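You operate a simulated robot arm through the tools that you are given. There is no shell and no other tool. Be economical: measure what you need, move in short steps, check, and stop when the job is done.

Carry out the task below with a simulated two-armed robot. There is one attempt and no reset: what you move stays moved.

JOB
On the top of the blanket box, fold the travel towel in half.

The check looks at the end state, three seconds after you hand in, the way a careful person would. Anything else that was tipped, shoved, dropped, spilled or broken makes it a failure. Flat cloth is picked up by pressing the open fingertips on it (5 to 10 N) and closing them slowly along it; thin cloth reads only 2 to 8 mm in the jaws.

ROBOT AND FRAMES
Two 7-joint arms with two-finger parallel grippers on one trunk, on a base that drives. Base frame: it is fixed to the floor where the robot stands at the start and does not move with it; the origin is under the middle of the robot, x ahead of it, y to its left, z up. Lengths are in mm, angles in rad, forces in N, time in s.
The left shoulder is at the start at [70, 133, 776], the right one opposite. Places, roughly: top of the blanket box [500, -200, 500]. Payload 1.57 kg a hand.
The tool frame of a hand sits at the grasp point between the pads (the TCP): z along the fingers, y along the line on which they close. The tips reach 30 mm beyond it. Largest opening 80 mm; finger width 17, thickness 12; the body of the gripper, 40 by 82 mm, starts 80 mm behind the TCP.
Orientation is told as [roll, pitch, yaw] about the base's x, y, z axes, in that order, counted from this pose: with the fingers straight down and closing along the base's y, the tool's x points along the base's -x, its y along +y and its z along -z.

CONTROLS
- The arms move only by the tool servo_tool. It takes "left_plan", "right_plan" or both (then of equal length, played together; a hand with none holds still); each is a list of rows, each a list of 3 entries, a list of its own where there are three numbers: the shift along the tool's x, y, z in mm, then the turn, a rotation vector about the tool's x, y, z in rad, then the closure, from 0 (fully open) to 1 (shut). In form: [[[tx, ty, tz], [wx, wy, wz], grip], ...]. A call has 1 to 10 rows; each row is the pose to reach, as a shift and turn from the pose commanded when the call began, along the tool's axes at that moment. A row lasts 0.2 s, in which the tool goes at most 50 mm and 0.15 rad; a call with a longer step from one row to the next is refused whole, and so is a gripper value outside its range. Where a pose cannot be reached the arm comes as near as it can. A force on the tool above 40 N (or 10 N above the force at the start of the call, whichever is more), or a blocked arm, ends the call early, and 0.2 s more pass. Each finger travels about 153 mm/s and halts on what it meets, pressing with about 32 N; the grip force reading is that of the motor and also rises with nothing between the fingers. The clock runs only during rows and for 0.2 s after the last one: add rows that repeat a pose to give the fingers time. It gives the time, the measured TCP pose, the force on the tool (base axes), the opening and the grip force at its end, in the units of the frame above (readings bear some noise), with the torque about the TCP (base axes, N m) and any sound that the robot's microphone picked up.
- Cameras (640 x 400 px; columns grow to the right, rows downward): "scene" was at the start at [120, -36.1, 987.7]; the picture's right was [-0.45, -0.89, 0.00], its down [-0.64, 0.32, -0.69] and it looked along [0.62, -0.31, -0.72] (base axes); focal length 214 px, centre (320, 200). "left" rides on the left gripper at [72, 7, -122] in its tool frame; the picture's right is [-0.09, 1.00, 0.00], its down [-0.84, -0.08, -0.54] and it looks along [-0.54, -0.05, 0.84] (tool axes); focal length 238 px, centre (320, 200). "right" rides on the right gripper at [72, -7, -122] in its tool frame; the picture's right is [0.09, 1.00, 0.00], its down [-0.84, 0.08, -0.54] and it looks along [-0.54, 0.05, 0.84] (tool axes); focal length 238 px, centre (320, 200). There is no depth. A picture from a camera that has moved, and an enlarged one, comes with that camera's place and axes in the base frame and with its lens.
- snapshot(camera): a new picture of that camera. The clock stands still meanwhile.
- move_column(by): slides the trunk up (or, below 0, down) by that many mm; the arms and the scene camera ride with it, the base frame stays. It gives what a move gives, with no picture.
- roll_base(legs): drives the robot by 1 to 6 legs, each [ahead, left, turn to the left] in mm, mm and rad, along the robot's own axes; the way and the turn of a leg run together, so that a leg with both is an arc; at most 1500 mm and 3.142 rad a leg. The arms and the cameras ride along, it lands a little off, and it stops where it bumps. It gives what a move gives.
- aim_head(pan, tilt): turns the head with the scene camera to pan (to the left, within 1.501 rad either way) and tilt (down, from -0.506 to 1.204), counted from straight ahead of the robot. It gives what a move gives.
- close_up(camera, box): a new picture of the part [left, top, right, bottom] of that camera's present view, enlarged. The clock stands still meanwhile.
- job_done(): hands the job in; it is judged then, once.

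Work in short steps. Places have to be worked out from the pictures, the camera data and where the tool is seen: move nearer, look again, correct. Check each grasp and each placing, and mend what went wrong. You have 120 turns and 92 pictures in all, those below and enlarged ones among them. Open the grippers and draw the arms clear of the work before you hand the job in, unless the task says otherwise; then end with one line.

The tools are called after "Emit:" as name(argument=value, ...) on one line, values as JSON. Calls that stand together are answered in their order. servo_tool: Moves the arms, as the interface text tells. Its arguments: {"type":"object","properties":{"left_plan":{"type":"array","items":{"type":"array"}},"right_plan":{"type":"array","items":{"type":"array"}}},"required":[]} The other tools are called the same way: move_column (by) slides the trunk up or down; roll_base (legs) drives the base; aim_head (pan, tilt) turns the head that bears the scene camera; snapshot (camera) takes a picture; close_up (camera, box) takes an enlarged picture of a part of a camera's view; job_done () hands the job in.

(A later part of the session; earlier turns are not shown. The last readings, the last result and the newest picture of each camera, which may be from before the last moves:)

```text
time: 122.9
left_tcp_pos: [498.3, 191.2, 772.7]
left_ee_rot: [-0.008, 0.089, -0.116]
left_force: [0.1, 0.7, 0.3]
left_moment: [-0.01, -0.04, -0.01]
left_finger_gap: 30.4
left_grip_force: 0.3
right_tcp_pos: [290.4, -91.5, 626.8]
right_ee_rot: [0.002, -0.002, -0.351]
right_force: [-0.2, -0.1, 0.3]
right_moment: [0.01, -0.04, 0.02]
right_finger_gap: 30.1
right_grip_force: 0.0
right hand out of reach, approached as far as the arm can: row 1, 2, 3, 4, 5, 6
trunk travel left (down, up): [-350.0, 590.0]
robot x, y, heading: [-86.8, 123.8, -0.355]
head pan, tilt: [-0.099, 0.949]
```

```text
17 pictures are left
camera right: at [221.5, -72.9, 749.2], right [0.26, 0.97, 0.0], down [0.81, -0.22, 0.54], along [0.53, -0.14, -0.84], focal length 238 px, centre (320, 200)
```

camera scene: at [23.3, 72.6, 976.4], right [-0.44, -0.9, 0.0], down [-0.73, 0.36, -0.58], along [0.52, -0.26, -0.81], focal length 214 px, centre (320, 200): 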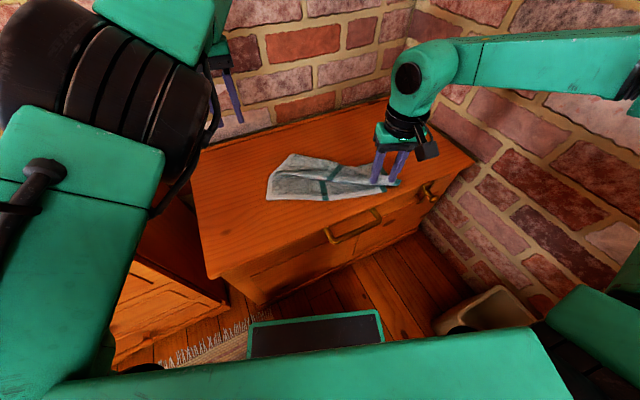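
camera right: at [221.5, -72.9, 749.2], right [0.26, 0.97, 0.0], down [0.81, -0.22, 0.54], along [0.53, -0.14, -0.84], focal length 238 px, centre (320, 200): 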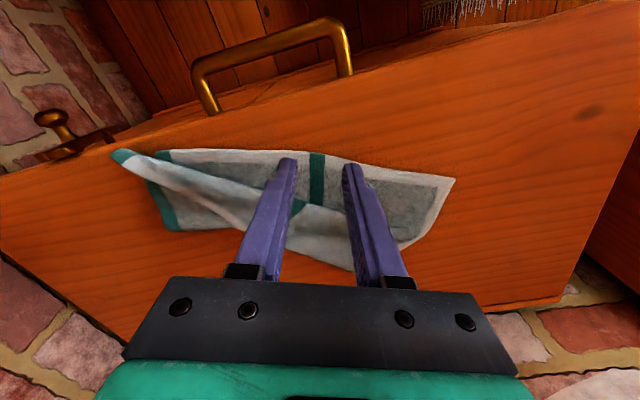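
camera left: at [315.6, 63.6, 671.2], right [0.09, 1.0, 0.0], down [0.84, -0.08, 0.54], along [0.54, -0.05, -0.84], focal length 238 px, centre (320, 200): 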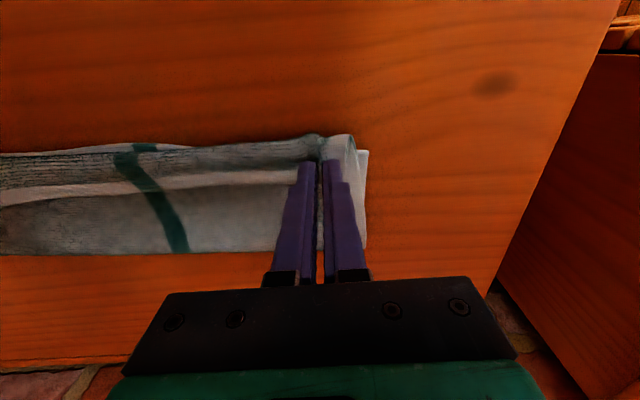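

The right arm can't cross that far. I bring it back to its own side, then turn the base left by 0.65 rad so the towel's left end lies on the right arm's side.

Emit:
servo_tool(right_plan=[[[-10, -25, -10], [0, 0, 0], 0.62], [[-20, -50, -15], [0, 0, 0], 0.62], [[-30, -80, -20], [0, 0, 0], 0.62], [[-40, -110, -20], [0, 0, 0], 0.62]])

Emit:
roll_base(legs=[[0, 0, 0.65]])

Emit:
aim_head(pan=-0.45, tilt=0.95)

Emit:
snapshot(camera="right")

```text
time: 123.9
left_tcp_pos: [498.0, 191.2, 774.7]
left_ee_rot: [-0.006, 0.089, -0.118]
left_force: [-0.3, 0.0, 1.1]
left_moment: [-0.03, 0.03, -0.02]
left_finger_gap: 30.3
left_grip_force: 0.1
right_tcp_pos: [293.3, -216.1, 647.6]
right_ee_rot: [0.002, -0.002, -0.351]
right_force: [0.0, -0.6, -0.1]
right_moment: [-0.03, -0.02, -0.01]
right_finger_gap: 30.5
right_grip_force: 0.0
trunk travel left (down, up): [-350.0, 590.0]
robot x, y, heading: [-88.9, 121.2, -0.353]
head pan, tilt: [-0.099, 0.949]
```

```text
time: 126.0
left_tcp_pos: [341.6, 525.3, 773.1]
left_ee_rot: [-0.007, 0.089, 0.521]
left_force: [-0.2, -0.2, 0.1]
left_moment: [0.01, -0.01, -0.01]
left_finger_gap: 30.1
left_grip_force: 0.0
right_tcp_pos: [422.4, 76.6, 648.7]
right_ee_rot: [0.001, -0.002, 0.288]
right_force: [-0.7, 0.9, 0.4]
right_moment: [0.0, 0.02, -0.04]
right_finger_gap: 30.4
right_grip_force: 0.0
trunk travel left (down, up): [-350.0, 590.0]
robot x, y, heading: [-90.6, 122.5, 0.279]
head pan, tilt: [-0.099, 0.949]
```

```text
time: 126.8
left_tcp_pos: [342.7, 524.7, 773.5]
left_ee_rot: [-0.007, 0.09, 0.52]
left_force: [-0.5, -0.3, 0.2]
left_moment: [0.0, -0.01, 0.01]
left_finger_gap: 30.5
left_grip_force: 0.1
right_tcp_pos: [421.6, 76.8, 646.6]
right_ee_rot: [0.0, -0.002, 0.289]
right_force: [-0.6, 0.7, 0.6]
right_moment: [-0.02, 0.01, 0.01]
right_finger_gap: 30.4
right_grip_force: 0.1
trunk travel left (down, up): [-350.0, 590.0]
robot x, y, heading: [-85.7, 125.0, 0.282]
head pan, tilt: [-0.45, 0.949]
```

```text
16 pictures are left
camera right: at [354.3, 50.3, 769.2], right [-0.37, 0.93, 0.0], down [0.78, 0.31, 0.54], along [0.5, 0.2, -0.84], focal length 238 px, centre (320, 200)
```

right: 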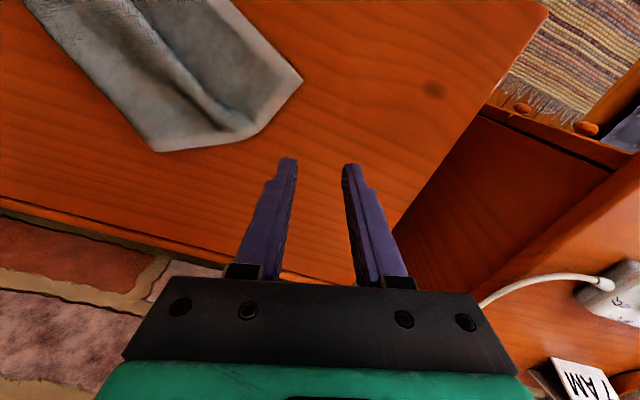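

Now the left end is in view: B≈(389,44), the far fold corner≈(520,-91), and a crease ending near (470,-2). I enlarge it to find corner A.

Emit:
close_up(camera="right", box=[60, 0, 320, 162])

```text
2.46 times, centred on (190, 81) of right
camera zoom: at [354.3, 50.3, 769.2], right [-0.37, 0.93, 0.0], down [0.78, 0.31, 0.54], along [0.5, 0.2, -0.84], focal length 587 px, centre (640, 493)
```

zoom: 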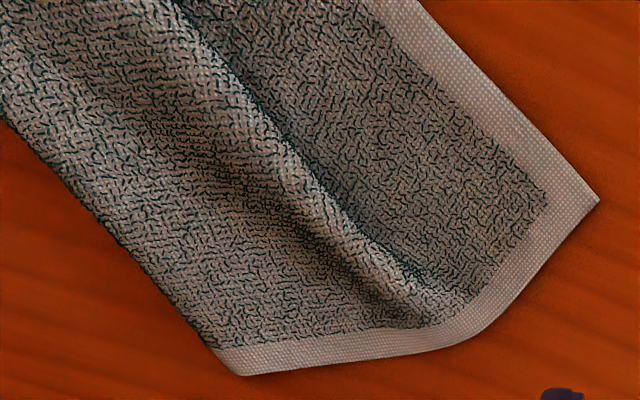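

Now it is clear: the right side is correct (C on D, hem running diagonally to the middle), while on the left the far ~50 mm with corner A is tucked under at F≈(520,-91). I'll pinch just inside F, lift so the tuck hangs out, and lay it outward. Moving above it.

Emit:
servo_tool(right_plan=[[[-5, -32, 5], [0, 0, 0], 0.62], [[-10, -64, 10], [0, 0, 0], 0.62], [[-15, -96, 20], [0, 0, 0], 0.62], [[-21, -128, 35], [0, 0, 0], 0.62], [[-26, -160, 50], [0, 0, 0], 0.62], [[-31, -191, 70], [0, 0, 0], 0.62], [[-31, -191, 75], [0, 0, 0], 0.62]])

Emit:
snapshot(camera="right")

```text
time: 128.4
left_tcp_pos: [341.7, 524.6, 773.4]
left_ee_rot: [-0.007, 0.089, 0.521]
left_force: [-0.5, 0.7, 0.8]
left_moment: [-0.01, 0.01, 0.01]
left_finger_gap: 30.3
left_grip_force: 0.0
right_tcp_pos: [469.9, -70.5, 578.0]
right_ee_rot: [-0.002, -0.005, 0.285]
right_force: [0.8, -0.5, 0.6]
right_moment: [-0.05, -0.01, 0.02]
right_finger_gap: 30.4
right_grip_force: 0.0
right hand out of reach, approached as far as the arm can: row 5, 6, 7
trunk travel left (down, up): [-350.0, 590.0]
robot x, y, heading: [-88.7, 120.0, 0.286]
head pan, tilt: [-0.45, 0.949]
```

```text
14 pictures are left
camera right: at [403.1, -96.0, 699.3], right [-0.37, 0.93, 0.0], down [0.78, 0.31, 0.54], along [0.51, 0.2, -0.84], focal length 238 px, centre (320, 200)
```

right: 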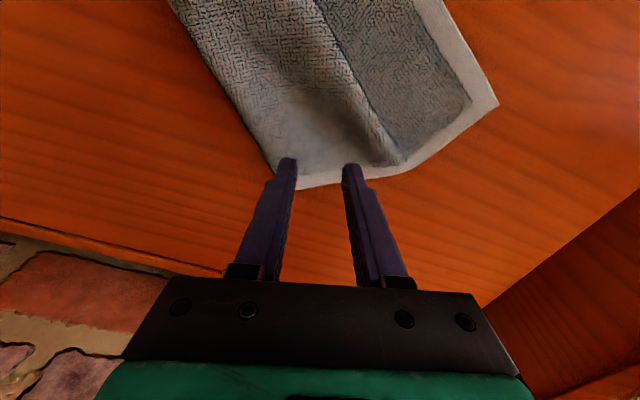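

I'm about 30 mm short of the pinch point, and the base has ample room here, so I drive ahead 35 mm.

Emit:
roll_base(legs=[[38, 0, 0]])

Emit:
servo_tool(right_plan=[[[4, -8, 12], [0, 0, 0], 0.62], [[4, -8, 24], [0, 0, 0], 0.62], [[4, -8, 34], [0, 0, 0], 0.62], [[4, -8, 40], [0, 0, 0], 0.62], [[4, -8, 40], [0, 0, 0], 0.62]])

Emit:
snapshot(camera="right")

```text
time: 129.3
left_tcp_pos: [381.8, 537.3, 772.7]
left_ee_rot: [-0.006, 0.09, 0.522]
left_force: [-1.0, 0.1, -1.0]
left_moment: [0.01, 0.07, 0.02]
left_finger_gap: 30.4
left_grip_force: 0.0
right_tcp_pos: [509.3, -58.1, 577.0]
right_ee_rot: [-0.001, -0.002, 0.285]
right_force: [0.5, -0.4, -0.2]
right_moment: [-0.01, -0.02, 0.01]
right_finger_gap: 30.4
right_grip_force: 0.1
trunk travel left (down, up): [-350.0, 590.0]
robot x, y, heading: [-48.5, 134.0, 0.283]
head pan, tilt: [-0.45, 0.949]
```

```text
time: 130.5
left_tcp_pos: [380.4, 536.3, 773.7]
left_ee_rot: [-0.006, 0.089, 0.521]
left_force: [-0.1, -0.3, 0.4]
left_moment: [0.01, 0.01, -0.02]
left_finger_gap: 30.4
left_grip_force: 0.0
right_tcp_pos: [502.3, -65.6, 537.3]
right_ee_rot: [-0.004, -0.004, 0.282]
right_force: [-0.2, 0.1, 0.3]
right_moment: [-0.04, 0.01, -0.03]
right_finger_gap: 30.5
right_grip_force: 0.1
right hand out of reach, approached as far as the arm can: row 2, 3, 4, 5
trunk travel left (down, up): [-350.0, 590.0]
robot x, y, heading: [-47.1, 136.2, 0.289]
head pan, tilt: [-0.45, 0.949]
```

```text
13 pictures are left
camera right: at [434.7, -90.7, 659.9], right [-0.37, 0.93, 0.0], down [0.78, 0.31, 0.55], along [0.51, 0.2, -0.84], focal length 238 px, centre (320, 200)
```

right: 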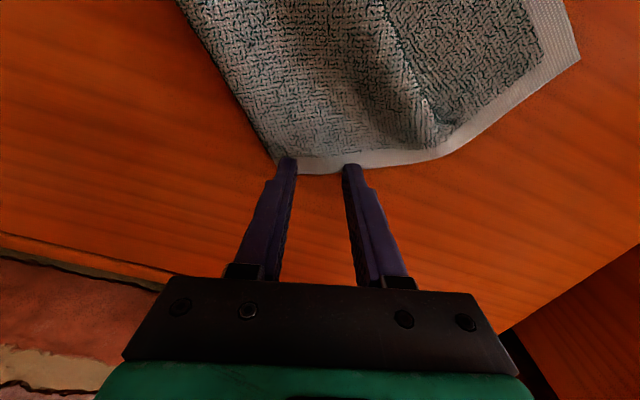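

The tips are at F, just above the cloth and half over the hem. I move 8 mm inward onto the cloth and press down.

Emit:
servo_tool(right_plan=[[[8, 3, 0], [0, 0, 0], 0.62], [[9, 4, 3], [0, 0, 0], 0.62], [[9, 4, 5], [0, 0, 0], 0.62], [[9, 4, 5], [0, 0, 0], 0.62]])

```text
time: 131.5
left_tcp_pos: [378.8, 536.7, 774.1]
left_ee_rot: [-0.009, 0.088, 0.522]
left_force: [-0.1, -0.3, 0.0]
left_moment: [0.0, 0.02, -0.01]
left_finger_gap: 30.3
left_grip_force: 0.1
right_tcp_pos: [492.6, -63.4, 535.5]
right_ee_rot: [-0.002, -0.007, 0.284]
right_force: [0.7, 2.3, 9.9]
right_moment: [-0.12, -0.03, 0.0]
right_finger_gap: 28.2
right_grip_force: 0.0
trunk travel left (down, up): [-350.0, 590.0]
robot x, y, heading: [-50.6, 131.1, 0.284]
head pan, tilt: [-0.45, 0.949]
```

Good contact at 10 N. I close slowly and lift 60 mm.

Emit:
servo_tool(right_plan=[[[0, 0, 0], [0, 0, 0], 0.69], [[0, 0, 0], [0, 0, 0], 0.76], [[0, 0, 0], [0, 0, 0], 0.83], [[0, 0, 0], [0, 0, 0], 0.9], [[0, 0, 0], [0, 0, 0], 0.96], [[0, 0, 0], [0, 0, 0], 1], [[0, 0, 0], [0, 0, 0], 1], [[0, 0, -20], [0, 0, 0], 1], [[0, 0, -40], [0, 0, 0], 1], [[0, 0, -70], [0, 0, 0], 1]])

Emit:
snapshot(camera="right")

```text
time: 133.7
left_tcp_pos: [379.7, 536.0, 773.6]
left_ee_rot: [-0.007, 0.09, 0.522]
left_force: [0.0, 0.0, 0.4]
left_moment: [0.0, 0.01, 0.03]
left_finger_gap: 30.2
left_grip_force: 0.1
right_tcp_pos: [492.9, -62.3, 603.9]
right_ee_rot: [-0.002, -0.002, 0.283]
right_force: [-0.1, 0.2, -0.2]
right_moment: [-0.06, -0.02, 0.02]
right_finger_gap: 3.7
right_grip_force: 24.4
trunk travel left (down, up): [-350.0, 590.0]
robot x, y, heading: [-47.1, 129.0, 0.282]
head pan, tilt: [-0.45, 0.949]
```

```text
12 pictures are left
camera right: at [424.5, -88.2, 725.5], right [-0.37, 0.93, 0.0], down [0.78, 0.31, 0.54], along [0.51, 0.2, -0.84], focal length 238 px, centre (320, 200)
```

right: 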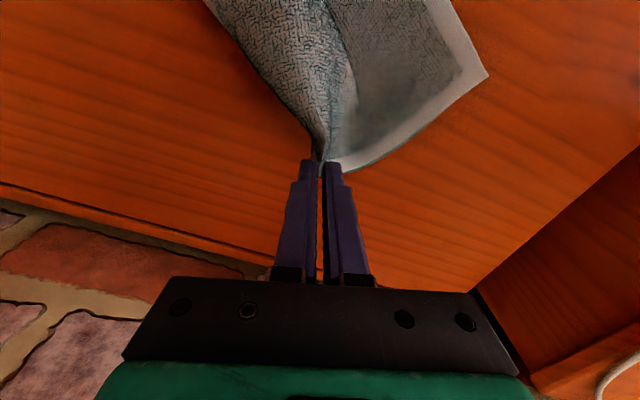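

Held and lifted. I check from the scene camera whether the tuck is hanging out.

Emit:
close_up(camera="scene", box=[200, 80, 440, 230])

```text
2.67 times, centred on (320, 155) of scene
camera zoom: at [68.5, 135.3, 976.4], right [-0.17, -0.99, 0.0], down [-0.8, 0.13, -0.58], along [0.57, -0.1, -0.81], focal length 572 px, centre (320, 320)
```

zoom: 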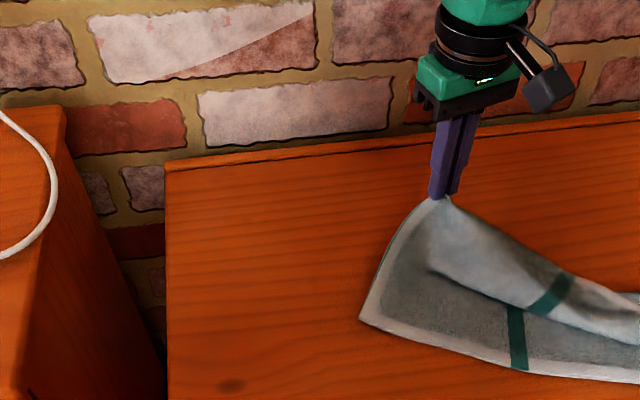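

It is one continuous sheet up to the fingers, with the tuck trailing beyond them. I raise and move outward, then come back inward while lowering so the trailing part is laid outward.

Emit:
servo_tool(right_plan=[[[-12, -9, -15], [0, 0, 0], 1], [[-24, -18, -28], [0, 0, 0], 1], [[-36, -27, -28], [0, 0, 0], 1], [[-36, -27, -28], [0, 0, 0], 1], [[-28, -21, -8], [0, 0, 0], 1], [[-18, -13, 12], [0, 0, 0], 1], [[-6, -5, 32], [0, 0, 0], 1], [[0, 0, 47], [0, 0, 0], 1], [[4, 3, 60], [0, 0, 0], 1]])

Emit:
snapshot(camera="right")

```text
time: 135.7
left_tcp_pos: [380.3, 536.0, 772.9]
left_ee_rot: [-0.008, 0.089, 0.521]
left_force: [0.2, 0.1, 0.5]
left_moment: [-0.03, 0.0, 0.01]
left_finger_gap: 30.5
left_grip_force: 0.0
right_tcp_pos: [489.0, -61.2, 544.3]
right_ee_rot: [-0.001, -0.003, 0.285]
right_force: [1.4, -0.9, 3.9]
right_moment: [0.02, -0.05, 0.0]
right_finger_gap: 3.4
right_grip_force: 24.5
right hand out of reach, approached as far as the arm can: row 2, 3, 4, 5, 6
trunk travel left (down, up): [-350.0, 590.0]
robot x, y, heading: [-43.9, 133.1, 0.28]
head pan, tilt: [-0.45, 0.949]
```

```text
10 pictures are left
camera right: at [421.4, -86.8, 666.2], right [-0.37, 0.93, 0.0], down [0.78, 0.31, 0.55], along [0.51, 0.2, -0.84], focal length 238 px, centre (320, 200)
```

right: 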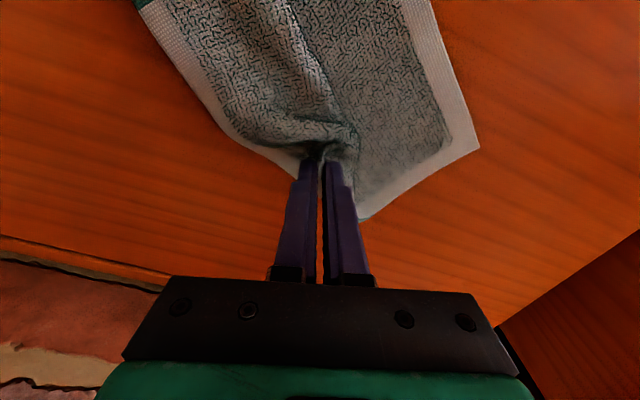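

The tuck is out: corner A now lies about 65 mm ahead and 19 mm left of the fingers, and B is at about (21 nearer, 115 left). I release, lift, and drive ahead 35 mm to reach A.

Emit:
servo_tool(right_plan=[[[0, 0, 0], [0, 0, 0], 0.85], [[0, 0, 0], [0, 0, 0], 0.7], [[0, 0, 0], [0, 0, 0], 0.62], [[0, 0, -30], [0, 0, 0], 0.62], [[0, 0, -50], [0, 0, 0], 0.62]])

Emit:
roll_base(legs=[[38, 0, 0]])

Emit:
servo_tool(right_plan=[[[-3, 10, 5], [0, 0, 0], 0.62], [[-5, 18, 15], [0, 0, 0], 0.62], [[-5, 18, 20], [0, 0, 0], 0.62]])

Emit:
snapshot(camera="right")

```text
time: 136.9
left_tcp_pos: [380.3, 536.2, 772.9]
left_ee_rot: [-0.007, 0.089, 0.521]
left_force: [0.0, -0.1, 0.6]
left_moment: [0.01, 0.0, 0.01]
left_finger_gap: 30.3
left_grip_force: 0.0
right_tcp_pos: [488.6, -58.0, 593.8]
right_ee_rot: [0.0, -0.002, 0.285]
right_force: [0.4, -0.3, 0.0]
right_moment: [0.01, 0.01, 0.02]
right_finger_gap: 30.3
right_grip_force: 0.1
trunk travel left (down, up): [-350.0, 590.0]
robot x, y, heading: [-48.7, 132.4, 0.286]
head pan, tilt: [-0.45, 0.949]
```

```text
time: 137.8
left_tcp_pos: [417.5, 546.6, 773.8]
left_ee_rot: [-0.006, 0.092, 0.52]
left_force: [-0.5, -0.2, -1.2]
left_moment: [-0.01, 0.03, 0.03]
left_finger_gap: 30.5
left_grip_force: 0.1
right_tcp_pos: [525.3, -49.2, 593.1]
right_ee_rot: [-0.001, -0.003, 0.286]
right_force: [0.1, -0.3, 0.0]
right_moment: [-0.06, 0.01, 0.02]
right_finger_gap: 30.3
right_grip_force: 0.1
trunk travel left (down, up): [-350.0, 590.0]
robot x, y, heading: [-11.7, 145.6, 0.286]
head pan, tilt: [-0.45, 0.949]
```

```text
time: 138.6
left_tcp_pos: [417.2, 545.7, 773.8]
left_ee_rot: [-0.007, 0.09, 0.522]
left_force: [-0.2, 0.2, 0.0]
left_moment: [-0.02, 0.03, -0.02]
left_finger_gap: 30.7
left_grip_force: 0.1
right_tcp_pos: [525.3, -29.8, 573.4]
right_ee_rot: [-0.002, -0.004, 0.282]
right_force: [0.1, -0.1, 0.3]
right_moment: [-0.01, -0.02, 0.01]
right_finger_gap: 30.4
right_grip_force: 0.0
trunk travel left (down, up): [-350.0, 590.0]
robot x, y, heading: [-11.6, 144.6, 0.286]
head pan, tilt: [-0.45, 0.949]
```

```text
9 pictures are left
camera right: at [457.2, -55.9, 694.9], right [-0.37, 0.93, 0.0], down [0.78, 0.31, 0.54], along [0.51, 0.2, -0.84], focal length 238 px, centre (320, 200)
```

right: 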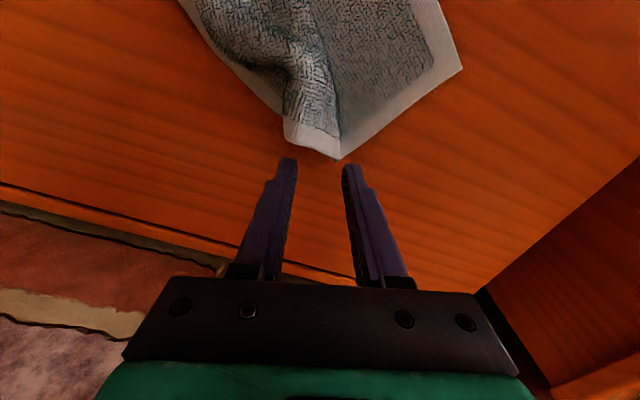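

A is plainly visible, about 6 mm ahead and 16 mm left. I narrow the gap to 22 mm, centre about 18 mm inside the corner and lower to touch.

Emit:
servo_tool(right_plan=[[[12, 17, 10], [0, 0, 0], 0.72], [[12, 17, 20], [0, 0, 0], 0.72], [[12, 17, 30], [0, 0, 0], 0.72], [[12, 17, 36], [0, 0, 0], 0.72], [[12, 17, 38], [0, 0, 0], 0.72], [[12, 17, 38], [0, 0, 0], 0.72]])

```text
time: 140.0
left_tcp_pos: [417.2, 547.5, 773.8]
left_ee_rot: [-0.008, 0.088, 0.52]
left_force: [0.4, 0.9, -0.9]
left_moment: [0.0, -0.02, 0.0]
left_finger_gap: 30.5
left_grip_force: 0.1
right_tcp_pos: [509.2, -15.7, 536.4]
right_ee_rot: [-0.002, -0.004, 0.285]
right_force: [1.3, 0.2, 0.8]
right_moment: [0.01, 0.02, 0.01]
right_finger_gap: 22.5
right_grip_force: 0.0
trunk travel left (down, up): [-350.0, 590.0]
robot x, y, heading: [-12.2, 145.9, 0.283]
head pan, tilt: [-0.45, 0.949]
```

Force is still under 2 N. I press about 3 mm more, then close slowly and lift.

Emit:
servo_tool(right_plan=[[[0, 0, 2], [0, 0, 0], 0.72], [[0, 0, 3], [0, 0, 0], 0.73], [[0, 0, 3], [0, 0, 0], 0.79], [[0, 0, 3], [0, 0, 0], 0.85], [[0, 0, 3], [0, 0, 0], 0.91], [[0, 0, 3], [0, 0, 0], 0.96], [[0, 0, 3], [0, 0, 0], 1], [[0, 0, 3], [0, 0, 0], 1], [[0, 0, -15], [0, 0, 0], 1], [[0, 0, -35], [0, 0, 0], 1]])

Emit:
snapshot(camera="right")

```text
time: 142.2
left_tcp_pos: [416.4, 546.6, 775.1]
left_ee_rot: [-0.007, 0.089, 0.521]
left_force: [-0.7, -0.3, 0.1]
left_moment: [0.01, 0.0, 0.03]
left_finger_gap: 30.2
left_grip_force: 0.1
right_tcp_pos: [508.1, -17.8, 569.7]
right_ee_rot: [-0.003, -0.001, 0.284]
right_force: [-0.6, 0.1, -0.2]
right_moment: [0.0, -0.01, 0.0]
right_finger_gap: 4.2
right_grip_force: 24.7
trunk travel left (down, up): [-350.0, 590.0]
robot x, y, heading: [-9.7, 142.5, 0.281]
head pan, tilt: [-0.45, 0.949]
```

```text
8 pictures are left
camera right: at [441.0, -43.2, 691.2], right [-0.37, 0.93, 0.0], down [0.78, 0.31, 0.54], along [0.51, 0.2, -0.84], focal length 238 px, centre (320, 200)
```

right: 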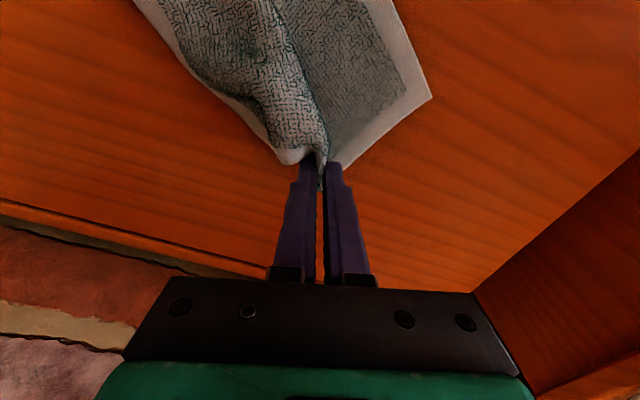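

A is held (4.2 mm). I lift it high over the fold line to draw the slack out, then carry it over to B and down to 30 mm above the cloth.

Emit:
servo_tool(right_plan=[[[-5, -8, -20], [0, 0, 0], 1], [[-11, -18, -45], [0, 0, 0], 1], [[-13, -20, -70], [0, 0, 0], 1], [[-13, -20, -80], [0, 0, 0], 1], [[-2, -3, -78], [0, 0, 0], 1], [[10, 16, -68], [0, 0, 0], 1], [[22, 35, -52], [0, 0, 0], 1], [[32, 52, -30], [0, 0, 0], 1], [[41, 65, -7], [0, 0, 0], 1], [[45, 73, 10], [0, 0, 0], 1]])

Emit:
snapshot(camera="right")

```text
time: 144.4
left_tcp_pos: [416.7, 546.1, 773.5]
left_ee_rot: [-0.007, 0.089, 0.52]
left_force: [0.4, -1.0, 0.2]
left_moment: [0.03, 0.02, 0.03]
left_finger_gap: 30.3
left_grip_force: 0.0
right_tcp_pos: [443.8, 42.0, 560.8]
right_ee_rot: [-0.003, -0.003, 0.285]
right_force: [-0.7, -0.4, 0.2]
right_moment: [0.04, 0.02, 0.03]
right_finger_gap: 4.0
right_grip_force: 25.0
trunk travel left (down, up): [-350.0, 590.0]
robot x, y, heading: [-8.3, 142.2, 0.28]
head pan, tilt: [-0.45, 0.949]
```

```text
7 pictures are left
camera right: at [376.7, 15.8, 682.4], right [-0.37, 0.93, 0.0], down [0.78, 0.31, 0.54], along [0.51, 0.2, -0.84], focal length 238 px, centre (320, 200)
```

right: 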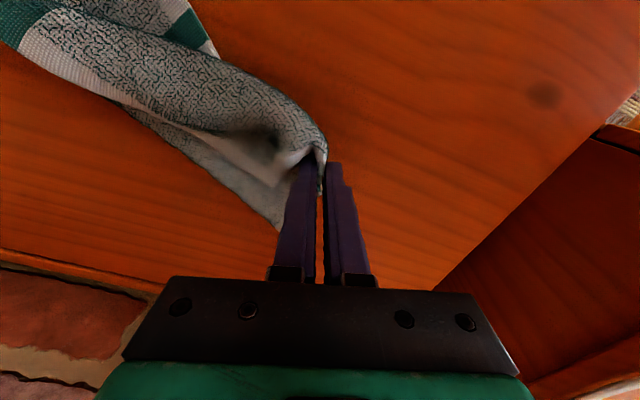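

The tip is right over B at (444,42). I lower 10 mm, open and lift away.

Emit:
servo_tool(right_plan=[[[2, 3, 5], [0, 0, 0], 1], [[3, 5, 10], [0, 0, 0], 1], [[3, 5, 10], [0, 0, 0], 0.8], [[3, 5, 10], [0, 0, 0], 0.6], [[3, 5, 10], [0, 0, 0], 0.55], [[3, 5, -25], [0, 0, 0], 0.55], [[3, 5, -65], [0, 0, 0], 0.55], [[3, -10, -90], [0, 0, 0], 0.55]])

Emit:
snapshot(camera="scene")

```text
time: 146.2
left_tcp_pos: [417.1, 546.7, 774.6]
left_ee_rot: [-0.007, 0.089, 0.521]
left_force: [0.7, 0.4, -0.2]
left_moment: [0.0, -0.01, 0.01]
left_finger_gap: 30.6
left_grip_force: 0.0
right_tcp_pos: [445.3, 31.7, 652.3]
right_ee_rot: [-0.002, -0.004, 0.285]
right_force: [-1.0, 1.1, 0.4]
right_moment: [0.02, 0.0, 0.04]
right_finger_gap: 36.0
right_grip_force: 0.1
trunk travel left (down, up): [-350.0, 590.0]
robot x, y, heading: [-9.6, 142.4, 0.286]
head pan, tilt: [-0.45, 0.949]
```

```text
6 pictures are left
camera scene: at [105.4, 145.5, 976.4], right [-0.17, -0.99, 0.0], down [-0.8, 0.14, -0.58], along [0.57, -0.1, -0.81], focal length 214 px, centre (320, 200)
```

scene: 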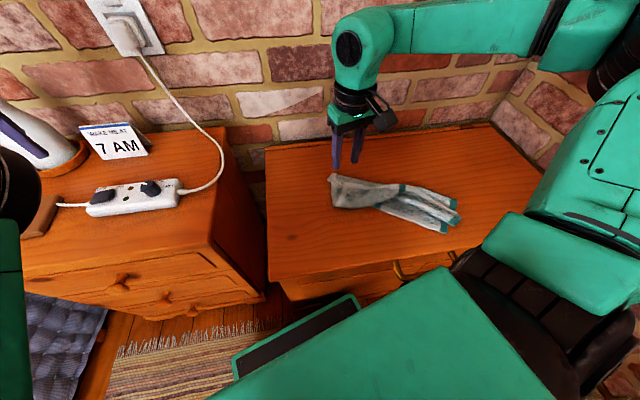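

I enlarge the towel to judge the fold.

Emit:
close_up(camera="scene", box=[315, 160, 475, 260])

```text
4.00 times, centred on (395, 210) of scene
camera zoom: at [105.4, 145.5, 976.4], right [-0.17, -0.99, 0.0], down [-0.8, 0.14, -0.58], along [0.57, -0.1, -0.81], focal length 858 px, centre (20, 160)
```

zoom: 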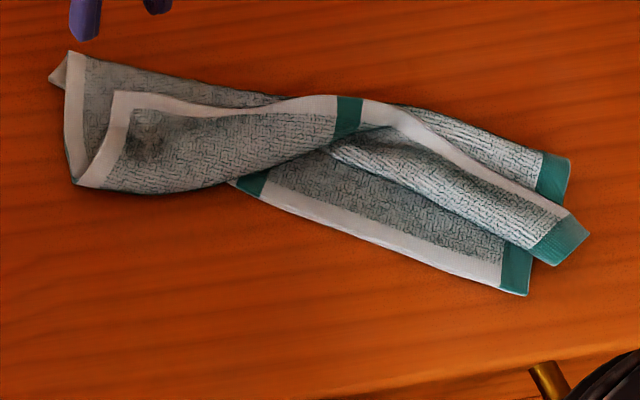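

The fold is not right yet: lifting A turned the towel, so B is now at (510,52) and A at (487,8), with the left part rolled over the near edge. I must re-lift A high to straighten the side, then lay it on B. I move above A and look once.

Emit:
servo_tool(right_plan=[[[-5, -12, 25], [0, 0, 0], 0.68], [[-10, -24, 50], [0, 0, 0], 0.7], [[-15, -35, 75], [0, 0, 0], 0.72], [[-15, -35, 85], [0, 0, 0], 0.72], [[-15, -35, 85], [0, 0, 0], 0.72]])

Emit:
snapshot(camera="right")

```text
time: 147.4
left_tcp_pos: [416.8, 546.5, 773.0]
left_ee_rot: [-0.007, 0.088, 0.519]
left_force: [-0.7, 0.5, -0.1]
left_moment: [-0.05, -0.01, -0.02]
left_finger_gap: 30.4
left_grip_force: 0.0
right_tcp_pos: [471.6, -0.0, 564.9]
right_ee_rot: [-0.002, -0.005, 0.285]
right_force: [-0.2, -0.8, -0.4]
right_moment: [-0.04, 0.0, -0.04]
right_finger_gap: 22.4
right_grip_force: 0.1
trunk travel left (down, up): [-350.0, 590.0]
robot x, y, heading: [-10.6, 143.6, 0.284]
head pan, tilt: [-0.45, 0.949]
```

```text
4 pictures are left
camera right: at [404.1, -25.4, 686.7], right [-0.37, 0.93, 0.0], down [0.78, 0.31, 0.54], along [0.51, 0.2, -0.84], focal length 238 px, centre (320, 200)
```

right: 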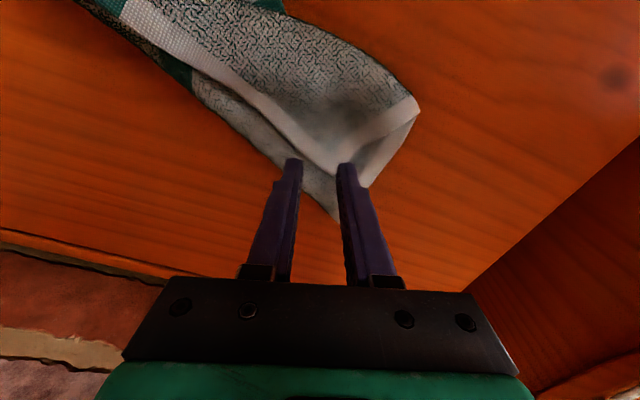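

A is clearly visible at about 12 mm ahead and 19 mm left. I centre just inside it and lower to touch.

Emit:
servo_tool(right_plan=[[[4, 16, 8], [0, 0, 0], 0.72], [[4, 16, 16], [0, 0, 0], 0.72], [[4, 16, 22], [0, 0, 0], 0.72], [[4, 16, 27], [0, 0, 0], 0.72], [[4, 16, 27], [0, 0, 0], 0.72]])

```text
time: 148.6
left_tcp_pos: [416.3, 547.5, 774.1]
left_ee_rot: [-0.008, 0.089, 0.519]
left_force: [-0.5, -0.6, -0.3]
left_moment: [0.01, 0.04, 0.01]
left_finger_gap: 30.1
left_grip_force: 0.0
right_tcp_pos: [461.3, 16.0, 538.2]
right_ee_rot: [-0.001, -0.006, 0.284]
right_force: [0.6, -0.9, 6.8]
right_moment: [-0.13, -0.05, 0.03]
right_finger_gap: 22.7
right_grip_force: 0.4
trunk travel left (down, up): [-350.0, 590.0]
robot x, y, heading: [-14.0, 142.5, 0.288]
head pan, tilt: [-0.45, 0.949]
```

Contact is at 7 N. I close slowly and lift 35 mm, reading the gap to see whether only one layer is held.

Emit:
servo_tool(right_plan=[[[0, 0, 0], [0, 0, 0], 0.77], [[0, 0, 0], [0, 0, 0], 0.82], [[0, 0, 0], [0, 0, 0], 0.87], [[0, 0, 0], [0, 0, 0], 0.92], [[0, 0, 0], [0, 0, 0], 0.97], [[0, 0, 0], [0, 0, 0], 1], [[0, 0, 0], [0, 0, 0], 1], [[0, 0, -12], [0, 0, 0], 1], [[0, 0, -35], [0, 0, 0], 1]])

```text
time: 150.6
left_tcp_pos: [415.6, 547.4, 774.3]
left_ee_rot: [-0.008, 0.09, 0.52]
left_force: [-0.6, -0.4, -0.6]
left_moment: [-0.01, 0.03, 0.0]
left_finger_gap: 30.2
left_grip_force: 0.0
right_tcp_pos: [462.8, 16.1, 570.2]
right_ee_rot: [-0.002, -0.002, 0.285]
right_force: [0.3, 0.8, 1.1]
right_moment: [-0.02, 0.0, 0.0]
right_finger_gap: 2.4
right_grip_force: 24.0
trunk travel left (down, up): [-350.0, 590.0]
robot x, y, heading: [-11.2, 144.5, 0.281]
head pan, tilt: [-0.45, 0.949]
```

A is held as a single thin layer (2.4 mm). I lift it high and outward to straighten the left side, then start down towards B.

Emit:
servo_tool(right_plan=[[[-10, -3, -30], [0, 0, 0], 1], [[-25, -8, -60], [0, 0, 0], 1], [[-45, -15, -90], [0, 0, 0], 1], [[-65, -22, -120], [0, 0, 0], 1], [[-82, -28, -145], [0, 0, 0], 1], [[-90, -30, -155], [0, 0, 0], 1], [[-90, -30, -155], [0, 0, 0], 1], [[-86, -18, -140], [0, 0, 0], 1], [[-80, -6, -120], [0, 0, 0], 1], [[-74, 5, -95], [0, 0, 0], 1]])

Emit:
close_up(camera="scene", box=[295, 110, 495, 260])

```text
time: 152.8
left_tcp_pos: [417.3, 546.3, 773.8]
left_ee_rot: [-0.007, 0.091, 0.519]
left_force: [0.1, -1.0, 0.1]
left_moment: [0.01, 0.03, -0.01]
left_finger_gap: 30.3
left_grip_force: 0.0
right_tcp_pos: [531.1, 42.0, 667.9]
right_ee_rot: [-0.003, -0.003, 0.284]
right_force: [0.6, 0.4, -0.4]
right_moment: [-0.02, 0.01, -0.03]
right_finger_gap: 2.6
right_grip_force: 23.5
trunk travel left (down, up): [-350.0, 590.0]
robot x, y, heading: [-12.1, 143.4, 0.278]
head pan, tilt: [-0.45, 0.949]
```

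```text
2.67 times, centred on (395, 185) of scene
camera zoom: at [105.8, 145.9, 976.4], right [-0.17, -0.99, 0.0], down [-0.8, 0.13, -0.58], along [0.57, -0.1, -0.81], focal length 572 px, centre (120, 240)
```

zoom: 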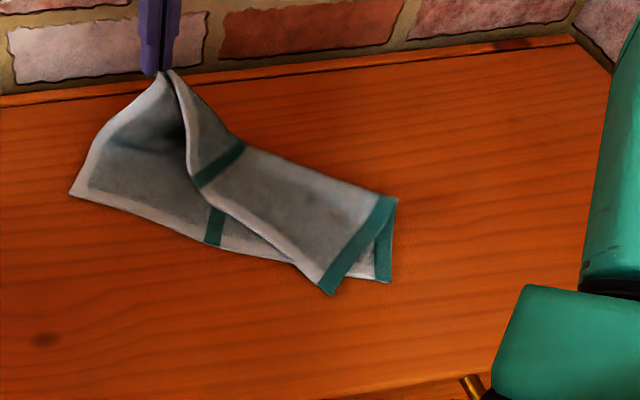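

That worked beautifully: the lift opened everything, and the towel now shows a clean fold with B at (513,128), D at (348,-164) and C at (345,-103). I now lay A onto B, release it low and rise.

Emit:
servo_tool(right_plan=[[[-2, 22, 10], [0, 0, 0], 1], [[-4, 44, 25], [0, 0, 0], 1], [[-5, 62, 45], [0, 0, 0], 1], [[-6, 76, 68], [0, 0, 0], 1], [[-6, 86, 90], [0, 0, 0], 1], [[-5, 89, 108], [0, 0, 0], 1], [[-5, 89, 108], [0, 0, 0], 0.8], [[-5, 89, 108], [0, 0, 0], 0.6], [[-5, 89, 108], [0, 0, 0], 0.5], [[-5, 89, 70], [0, 0, 0], 0.5]])

Emit:
servo_tool(right_plan=[[[0, 0, -30], [0, 0, 0], 0.5], [[0, -30, -60], [0, 0, 0], 0.5], [[10, -65, -70], [0, 0, 0], 0.5], [[20, -100, -70], [0, 0, 0], 0.5]])

Emit:
close_up(camera="scene", box=[295, 130, 475, 242])

```text
time: 155.0
left_tcp_pos: [415.7, 547.4, 774.0]
left_ee_rot: [-0.007, 0.089, 0.521]
left_force: [-0.2, 0.1, -0.4]
left_moment: [0.02, 0.0, 0.01]
left_finger_gap: 30.5
left_grip_force: 0.0
right_tcp_pos: [509.9, 130.1, 601.5]
right_ee_rot: [-0.002, -0.005, 0.286]
right_force: [0.2, 0.5, 0.2]
right_moment: [0.03, 0.0, -0.01]
right_finger_gap: 40.1
right_grip_force: 0.0
trunk travel left (down, up): [-350.0, 590.0]
robot x, y, heading: [-11.5, 145.5, 0.28]
head pan, tilt: [-0.45, 0.949]
```

```text
time: 156.0
left_tcp_pos: [417.4, 546.0, 774.6]
left_ee_rot: [-0.007, 0.089, 0.522]
left_force: [0.9, -0.5, 0.1]
left_moment: [-0.02, 0.01, -0.01]
left_finger_gap: 30.3
left_grip_force: 0.0
right_tcp_pos: [517.1, 26.9, 668.3]
right_ee_rot: [-0.002, -0.004, 0.285]
right_force: [0.0, -0.1, 0.3]
right_moment: [0.02, -0.03, 0.02]
right_finger_gap: 40.0
right_grip_force: 0.1
trunk travel left (down, up): [-350.0, 590.0]
robot x, y, heading: [-11.9, 145.1, 0.285]
head pan, tilt: [-0.45, 0.949]
```

```text
3.56 times, centred on (385, 186) of scene
camera zoom: at [105.6, 145.3, 976.4], right [-0.17, -0.99, 0.0], down [-0.8, 0.14, -0.58], along [0.57, -0.1, -0.81], focal length 763 px, centre (89, 250)
```

zoom: 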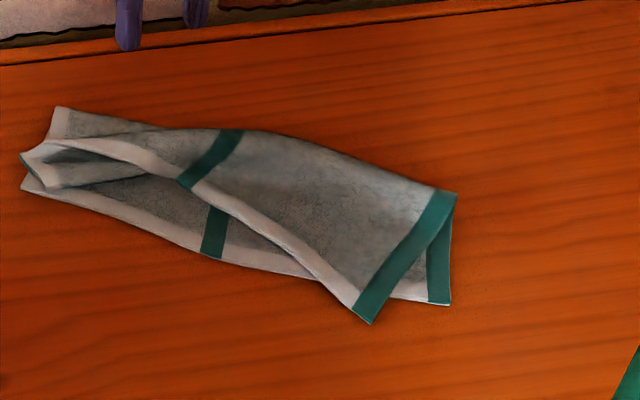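

A now lies on B, and the fold line is straight. Only C is off: it sits about 60 mm to the left of D along the hem. I turn the base right 0.45 rad so the right arm works comfortably there, and move above C.

Emit:
roll_base(legs=[[0, 0, -0.45]])

```text
time: 157.7
left_tcp_pos: [549.8, 319.3, 773.8]
left_ee_rot: [-0.006, 0.089, 0.073]
left_force: [0.0, -0.5, 0.7]
left_moment: [0.01, 0.01, 0.03]
left_finger_gap: 30.2
left_grip_force: 0.0
right_tcp_pos: [413.7, -191.7, 668.0]
right_ee_rot: [-0.001, -0.002, -0.165]
right_force: [0.1, 0.0, -0.3]
right_moment: [0.03, -0.01, 0.0]
right_finger_gap: 39.9
right_grip_force: 0.1
trunk travel left (down, up): [-350.0, 590.0]
robot x, y, heading: [-12.4, 145.4, -0.166]
head pan, tilt: [-0.45, 0.949]
```

The turn landed as planned. I move above the C corner at about (362,-101) and look.

Emit:
servo_tool(right_plan=[[[13, 16, 15], [0, 0, 0], 0.65], [[26, 32, 35], [0, 0, 0], 0.72], [[39, 48, 55], [0, 0, 0], 0.72], [[52, 64, 75], [0, 0, 0], 0.72], [[65, 79, 95], [0, 0, 0], 0.72], [[65, 79, 100], [0, 0, 0], 0.72]])

Emit:
snapshot(camera="right")

```text
time: 159.1
left_tcp_pos: [549.9, 320.6, 772.4]
left_ee_rot: [-0.008, 0.089, 0.074]
left_force: [-0.1, -0.5, -0.6]
left_moment: [-0.04, -0.01, -0.02]
left_finger_gap: 30.5
left_grip_force: 0.1
right_tcp_pos: [362.6, -101.6, 568.9]
right_ee_rot: [-0.003, -0.004, -0.167]
right_force: [-0.6, 0.2, 0.7]
right_moment: [0.0, -0.01, 0.02]
right_finger_gap: 22.7
right_grip_force: 0.0
trunk travel left (down, up): [-350.0, 590.0]
robot x, y, heading: [-9.9, 143.1, -0.168]
head pan, tilt: [-0.45, 0.949]
```

```text
1 pictures are left
camera right: at [290.0, -95.5, 689.7], right [0.07, 1.0, 0.0], down [0.84, -0.06, 0.54], along [0.54, -0.04, -0.84], focal length 238 px, centre (320, 200)
```

right: 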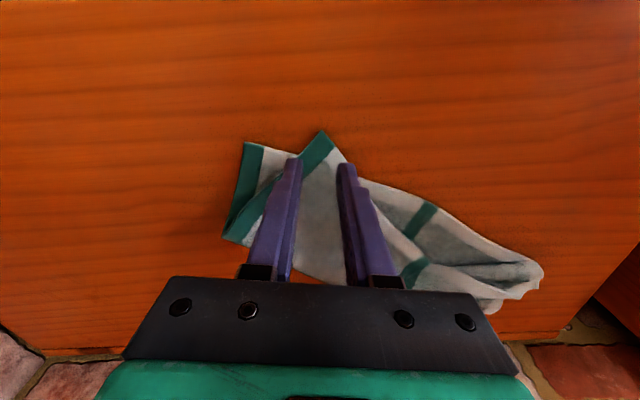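

C is at 16 mm nearer, right under the fingers' line; D is 15 mm further and 60 mm to the right of C. I lower onto C's corner.

Emit:
servo_tool(right_plan=[[[2, -1, 10], [0, 0, 0], 0.72], [[2, -1, 20], [0, 0, 0], 0.72], [[2, -1, 28], [0, 0, 0], 0.72], [[2, -1, 33], [0, 0, 0], 0.72], [[2, -1, 33], [0, 0, 0], 0.72]])

```text
time: 160.3
left_tcp_pos: [548.4, 320.9, 773.8]
left_ee_rot: [-0.008, 0.09, 0.07]
left_force: [0.4, 0.4, -0.5]
left_moment: [0.01, -0.01, 0.03]
left_finger_gap: 30.2
left_grip_force: 0.1
right_tcp_pos: [361.5, -104.2, 536.2]
right_ee_rot: [-0.001, -0.003, -0.167]
right_force: [0.5, -0.4, 1.5]
right_moment: [0.02, -0.03, 0.01]
right_finger_gap: 22.3
right_grip_force: 0.1
trunk travel left (down, up): [-350.0, 590.0]
robot x, y, heading: [-13.2, 144.4, -0.165]
head pan, tilt: [-0.45, 0.949]
```

Just touching. I press 2 mm more, close slowly and lift 25 mm.

Emit:
servo_tool(right_plan=[[[0, 0, 2], [0, 0, 0], 0.73], [[0, 0, 2], [0, 0, 0], 0.79], [[0, 0, 2], [0, 0, 0], 0.85], [[0, 0, 2], [0, 0, 0], 0.91], [[0, 0, 2], [0, 0, 0], 0.97], [[0, 0, 2], [0, 0, 0], 1], [[0, 0, 2], [0, 0, 0], 1], [[0, 0, -10], [0, 0, 0], 1], [[0, 0, -25], [0, 0, 0], 1]])

```text
time: 162.3
left_tcp_pos: [549.1, 320.4, 773.9]
left_ee_rot: [-0.006, 0.089, 0.073]
left_force: [-0.1, 1.3, -0.2]
left_moment: [0.02, -0.01, -0.02]
left_finger_gap: 30.6
left_grip_force: 0.1
right_tcp_pos: [358.9, -104.1, 560.6]
right_ee_rot: [-0.002, -0.002, -0.166]
right_force: [-0.2, 0.6, -0.2]
right_moment: [-0.02, 0.01, -0.03]
right_finger_gap: 3.6
right_grip_force: 24.2
trunk travel left (down, up): [-350.0, 590.0]
robot x, y, heading: [-11.1, 145.9, -0.166]
head pan, tilt: [-0.45, 0.949]
```

Held (3.6 mm), and here the hem already lies on my side, so no curl. I lift the flap, carry it 62 mm right and 14 mm forward onto D, lower, release and rise.

Emit:
servo_tool(right_plan=[[[-2, -8, -20], [0, 0, 0], 1], [[-5, -22, -40], [0, 0, 0], 1], [[-9, -38, -45], [0, 0, 0], 1], [[-12, -52, -35], [0, 0, 0], 1], [[-14, -60, -15], [0, 0, 0], 1], [[-14, -62, 5], [0, 0, 0], 1], [[-14, -62, 17], [0, 0, 0], 1], [[-14, -62, 17], [0, 0, 0], 0.8], [[-14, -62, 17], [0, 0, 0], 0.6], [[-14, -62, 17], [0, 0, 0], 0.5]])

Emit:
servo_tool(right_plan=[[[0, 0, -30], [0, 0, 0], 0.5], [[0, 0, -70], [0, 0, 0], 0.5], [[0, -40, -100], [0, 0, 0], 0.4], [[0, -80, -120], [0, 0, 0], 0.2], [[0, -110, -130], [0, 0, 0], 0]])

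Emit:
aim_head(pan=-0.25, tilt=0.9)

```text
time: 164.5
left_tcp_pos: [550.9, 320.9, 774.2]
left_ee_rot: [-0.008, 0.09, 0.072]
left_force: [-0.1, -0.6, -0.7]
left_moment: [-0.02, 0.02, 0.01]
left_finger_gap: 30.4
left_grip_force: 0.1
right_tcp_pos: [362.6, -167.2, 541.9]
right_ee_rot: [-0.001, -0.003, -0.166]
right_force: [0.3, -0.1, 0.1]
right_moment: [0.01, 0.01, 0.02]
right_finger_gap: 39.7
right_grip_force: 0.0
trunk travel left (down, up): [-350.0, 590.0]
robot x, y, heading: [-14.6, 147.1, -0.166]
head pan, tilt: [-0.45, 0.949]
```

```text
time: 165.7
left_tcp_pos: [548.6, 320.1, 773.7]
left_ee_rot: [-0.005, 0.089, 0.071]
left_force: [-0.1, 0.6, -0.1]
left_moment: [0.01, -0.02, -0.03]
left_finger_gap: 30.5
left_grip_force: 0.1
right_tcp_pos: [343.5, -276.1, 675.0]
right_ee_rot: [0.0, -0.001, -0.165]
right_force: [-0.2, 0.4, 0.0]
right_moment: [0.06, 0.0, 0.02]
right_finger_gap: 79.9
right_grip_force: 0.0
trunk travel left (down, up): [-350.0, 590.0]
robot x, y, heading: [-14.1, 142.1, -0.165]
head pan, tilt: [-0.45, 0.949]
```

```text
time: 166.4
left_tcp_pos: [549.4, 320.9, 773.7]
left_ee_rot: [-0.01, 0.088, 0.073]
left_force: [-0.1, -0.1, 0.6]
left_moment: [0.01, -0.04, 0.02]
left_finger_gap: 30.3
left_grip_force: 0.1
right_tcp_pos: [344.6, -275.2, 675.0]
right_ee_rot: [-0.002, -0.004, -0.166]
right_force: [0.0, -0.5, 1.6]
right_moment: [0.0, 0.03, 0.01]
right_finger_gap: 80.0
right_grip_force: 0.0
trunk travel left (down, up): [-350.0, 590.0]
robot x, y, heading: [-11.6, 141.4, -0.168]
head pan, tilt: [-0.25, 0.901]
```

All released and clear. I use the last picture for a close check.

Emit:
close_up(camera="scene", box=[215, 125, 425, 260])

```text
2.96 times, centred on (320, 192) of scene
camera zoom: at [104.2, 104.9, 980.0], right [-0.4, -0.91, 0.0], down [-0.72, 0.32, -0.62], along [0.57, -0.25, -0.78], focal length 636 px, centre (320, 222)
```

zoom: 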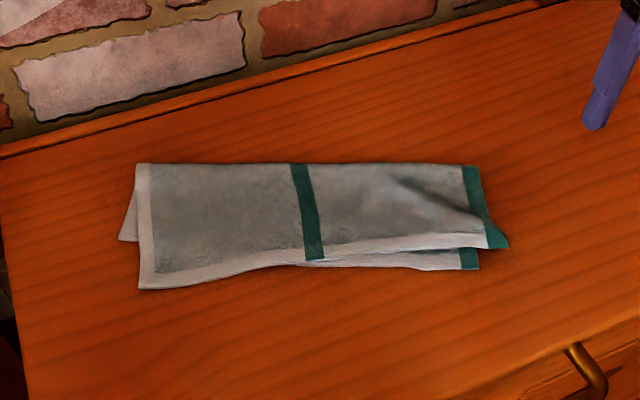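

The towel is neatly folded, but A overshoots B by about 60 mm (A (448,128), B (509,130)). I'll correct that by dead reckoning: turn the base back left, and re-grip A, which lies over bare wood beyond the near edge.

Emit:
roll_base(legs=[[0, 0, 0.45]])

```text
time: 168.1
left_tcp_pos: [423.0, 539.6, 773.5]
left_ee_rot: [-0.008, 0.089, 0.506]
left_force: [0.7, 0.3, -0.1]
left_moment: [-0.02, -0.02, 0.0]
left_finger_gap: 30.4
left_grip_force: 0.1
right_tcp_pos: [488.1, -87.0, 676.6]
right_ee_rot: [-0.001, -0.004, 0.269]
right_force: [-0.5, 0.4, -0.6]
right_moment: [-0.02, 0.04, -0.03]
right_finger_gap: 79.7
right_grip_force: 0.0
trunk travel left (down, up): [-350.0, 590.0]
robot x, y, heading: [-17.8, 146.3, 0.267]
head pan, tilt: [-0.25, 0.901]
```

Heading is 0.268. I move over the pinch point (460,106) at height, closing the gap to 22 mm, and descend to 30 mm above.

Emit:
servo_tool(right_plan=[[[-3, 28, 0], [0, 0, 0], 0.2], [[-7, 56, 5], [0, 0, 0], 0.4], [[-10, 84, 10], [0, 0, 0], 0.6], [[-14, 112, 20], [0, 0, 0], 0.72], [[-17, 140, 40], [0, 0, 0], 0.72], [[-21, 168, 65], [0, 0, 0], 0.72], [[-24, 193, 95], [0, 0, 0], 0.72], [[-24, 193, 108], [0, 0, 0], 0.72], [[-24, 193, 108], [0, 0, 0], 0.72]])

```text
time: 170.1
left_tcp_pos: [423.1, 539.0, 774.0]
left_ee_rot: [-0.007, 0.09, 0.507]
left_force: [-0.6, 0.4, -0.2]
left_moment: [-0.01, -0.01, 0.01]
left_finger_gap: 30.4
left_grip_force: 0.0
right_tcp_pos: [461.2, 106.1, 568.0]
right_ee_rot: [-0.002, -0.002, 0.269]
right_force: [0.1, 0.1, -0.1]
right_moment: [0.03, -0.01, 0.01]
right_finger_gap: 22.6
right_grip_force: 0.0
trunk travel left (down, up): [-350.0, 590.0]
robot x, y, heading: [-6.4, 143.5, 0.266]
head pan, tilt: [-0.25, 0.901]
```

Exactly over the point. I lower until touching.

Emit:
servo_tool(right_plan=[[[0, 0, 12], [0, 0, 0], 0.72], [[0, 0, 24], [0, 0, 0], 0.72], [[0, 0, 31], [0, 0, 0], 0.72], [[0, 0, 34], [0, 0, 0], 0.72], [[0, 0, 34], [0, 0, 0], 0.72]])

```text
time: 171.3
left_tcp_pos: [422.7, 539.6, 773.5]
left_ee_rot: [-0.008, 0.088, 0.506]
left_force: [0.1, -0.7, 0.3]
left_moment: [0.03, 0.03, 0.0]
left_finger_gap: 30.4
left_grip_force: 0.1
right_tcp_pos: [458.6, 106.0, 534.4]
right_ee_rot: [-0.001, -0.004, 0.27]
right_force: [0.8, -0.8, 1.4]
right_moment: [-0.04, -0.02, 0.02]
right_finger_gap: 22.6
right_grip_force: 0.2
trunk travel left (down, up): [-350.0, 590.0]
robot x, y, heading: [-12.1, 146.0, 0.273]
head pan, tilt: [-0.25, 0.901]
```

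The tips just touch. I press 2 mm more, close slowly and lift 20 mm to verify the grip.

Emit:
servo_tool(right_plan=[[[0, 0, 2], [0, 0, 0], 0.73], [[0, 0, 2], [0, 0, 0], 0.79], [[0, 0, 2], [0, 0, 0], 0.85], [[0, 0, 2], [0, 0, 0], 0.91], [[0, 0, 2], [0, 0, 0], 0.97], [[0, 0, 2], [0, 0, 0], 1], [[0, 0, 2], [0, 0, 0], 1], [[0, 0, -8], [0, 0, 0], 1], [[0, 0, -20], [0, 0, 0], 1]])

```text
time: 173.3
left_tcp_pos: [421.7, 539.9, 773.3]
left_ee_rot: [-0.007, 0.09, 0.507]
left_force: [0.6, -0.3, 0.2]
left_moment: [-0.01, 0.0, -0.01]
left_finger_gap: 30.7
left_grip_force: 0.1
right_tcp_pos: [458.3, 106.6, 552.2]
right_ee_rot: [-0.003, -0.002, 0.269]
right_force: [0.4, -1.2, -0.3]
right_moment: [0.0, 0.01, 0.01]
right_finger_gap: 3.8
right_grip_force: 24.7
trunk travel left (down, up): [-350.0, 590.0]
robot x, y, heading: [-12.9, 140.7, 0.263]
head pan, tilt: [-0.25, 0.901]
```

A is held as a single layer (3.8 mm). I lift it out past the fold side and lay it back down onto B.

Emit:
servo_tool(right_plan=[[[-15, -8, -25], [0, 0, 0], 1], [[-35, -18, -50], [0, 0, 0], 1], [[-55, -30, -70], [0, 0, 0], 1], [[-75, -40, -82], [0, 0, 0], 1], [[-90, -46, -85], [0, 0, 0], 1], [[-92, -46, -75], [0, 0, 0], 1], [[-82, -36, -50], [0, 0, 0], 1], [[-70, -26, -25], [0, 0, 0], 1], [[-60, -17, -5], [0, 0, 0], 1], [[-56, -14, 7], [0, 0, 0], 1]])

```text
time: 175.5
left_tcp_pos: [422.3, 539.9, 774.2]
left_ee_rot: [-0.008, 0.088, 0.507]
left_force: [0.6, 0.8, 0.3]
left_moment: [0.03, -0.01, -0.01]
left_finger_gap: 30.2
left_grip_force: 0.0
right_tcp_pos: [517.6, 106.0, 546.0]
right_ee_rot: [-0.003, -0.005, 0.268]
right_force: [-0.1, 0.6, 0.4]
right_moment: [-0.02, -0.02, -0.03]
right_finger_gap: 3.8
right_grip_force: 24.7
trunk travel left (down, up): [-350.0, 590.0]
robot x, y, heading: [-13.0, 143.9, 0.267]
head pan, tilt: [-0.25, 0.901]
```

The pinch is at (518,106), which puts A at about (507,127), on B. I release, rise straight up and move clear to the right.

Emit:
servo_tool(right_plan=[[[0, 0, 3], [0, 0, 0], 1], [[0, 0, 3], [0, 0, 0], 0.8], [[0, 0, 3], [0, 0, 0], 0.6], [[0, 0, 3], [0, 0, 0], 0.5], [[0, 0, -35], [0, 0, 0], 0.4], [[0, 0, -75], [0, 0, 0], 0.2], [[0, 0, -120], [0, 0, 0], 0], [[10, -40, -140], [0, 0, 0], 0], [[20, -80, -150], [0, 0, 0], 0]])

Emit:
servo_tool(left_plan=[[[0, 0, 0], [0, 0, 0], 0.3], [[0, 0, 0], [0, 0, 0], 0], [[0, 0, 0], [0, 0, 0], 0]], right_plan=[[[0, -40, 0], [0, 0, 0], 0], [[0, -80, 0], [0, 0, 0], 0], [[0, -115, 0], [0, 0, 0], 0]])

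```text
time: 177.5
left_tcp_pos: [421.6, 540.3, 773.6]
left_ee_rot: [-0.008, 0.089, 0.506]
left_force: [0.0, 0.3, 0.0]
left_moment: [0.0, -0.02, 0.0]
left_finger_gap: 30.4
left_grip_force: 0.1
right_tcp_pos: [517.4, 25.4, 694.2]
right_ee_rot: [-0.002, -0.004, 0.27]
right_force: [-0.2, -0.8, 0.4]
right_moment: [-0.01, 0.02, -0.03]
right_finger_gap: 80.1
right_grip_force: 0.0
trunk travel left (down, up): [-350.0, 590.0]
robot x, y, heading: [-10.7, 144.5, 0.266]
head pan, tilt: [-0.25, 0.901]
```

```text
time: 178.3
left_tcp_pos: [420.2, 541.8, 776.0]
left_ee_rot: [-0.01, 0.087, 0.509]
left_force: [-0.9, -0.1, 0.3]
left_moment: [-0.02, -0.03, 0.01]
left_finger_gap: 80.2
left_grip_force: 0.2
right_tcp_pos: [524.6, -68.9, 693.0]
right_ee_rot: [-0.007, -0.003, 0.266]
right_force: [-0.4, 0.1, 0.3]
right_moment: [-0.03, -0.06, -0.01]
right_finger_gap: 79.9
right_grip_force: 0.1
right hand out of reach, approached as far as the arm can: row 3
trunk travel left (down, up): [-350.0, 590.0]
robot x, y, heading: [-14.9, 144.3, 0.263]
head pan, tilt: [-0.25, 0.901]
```

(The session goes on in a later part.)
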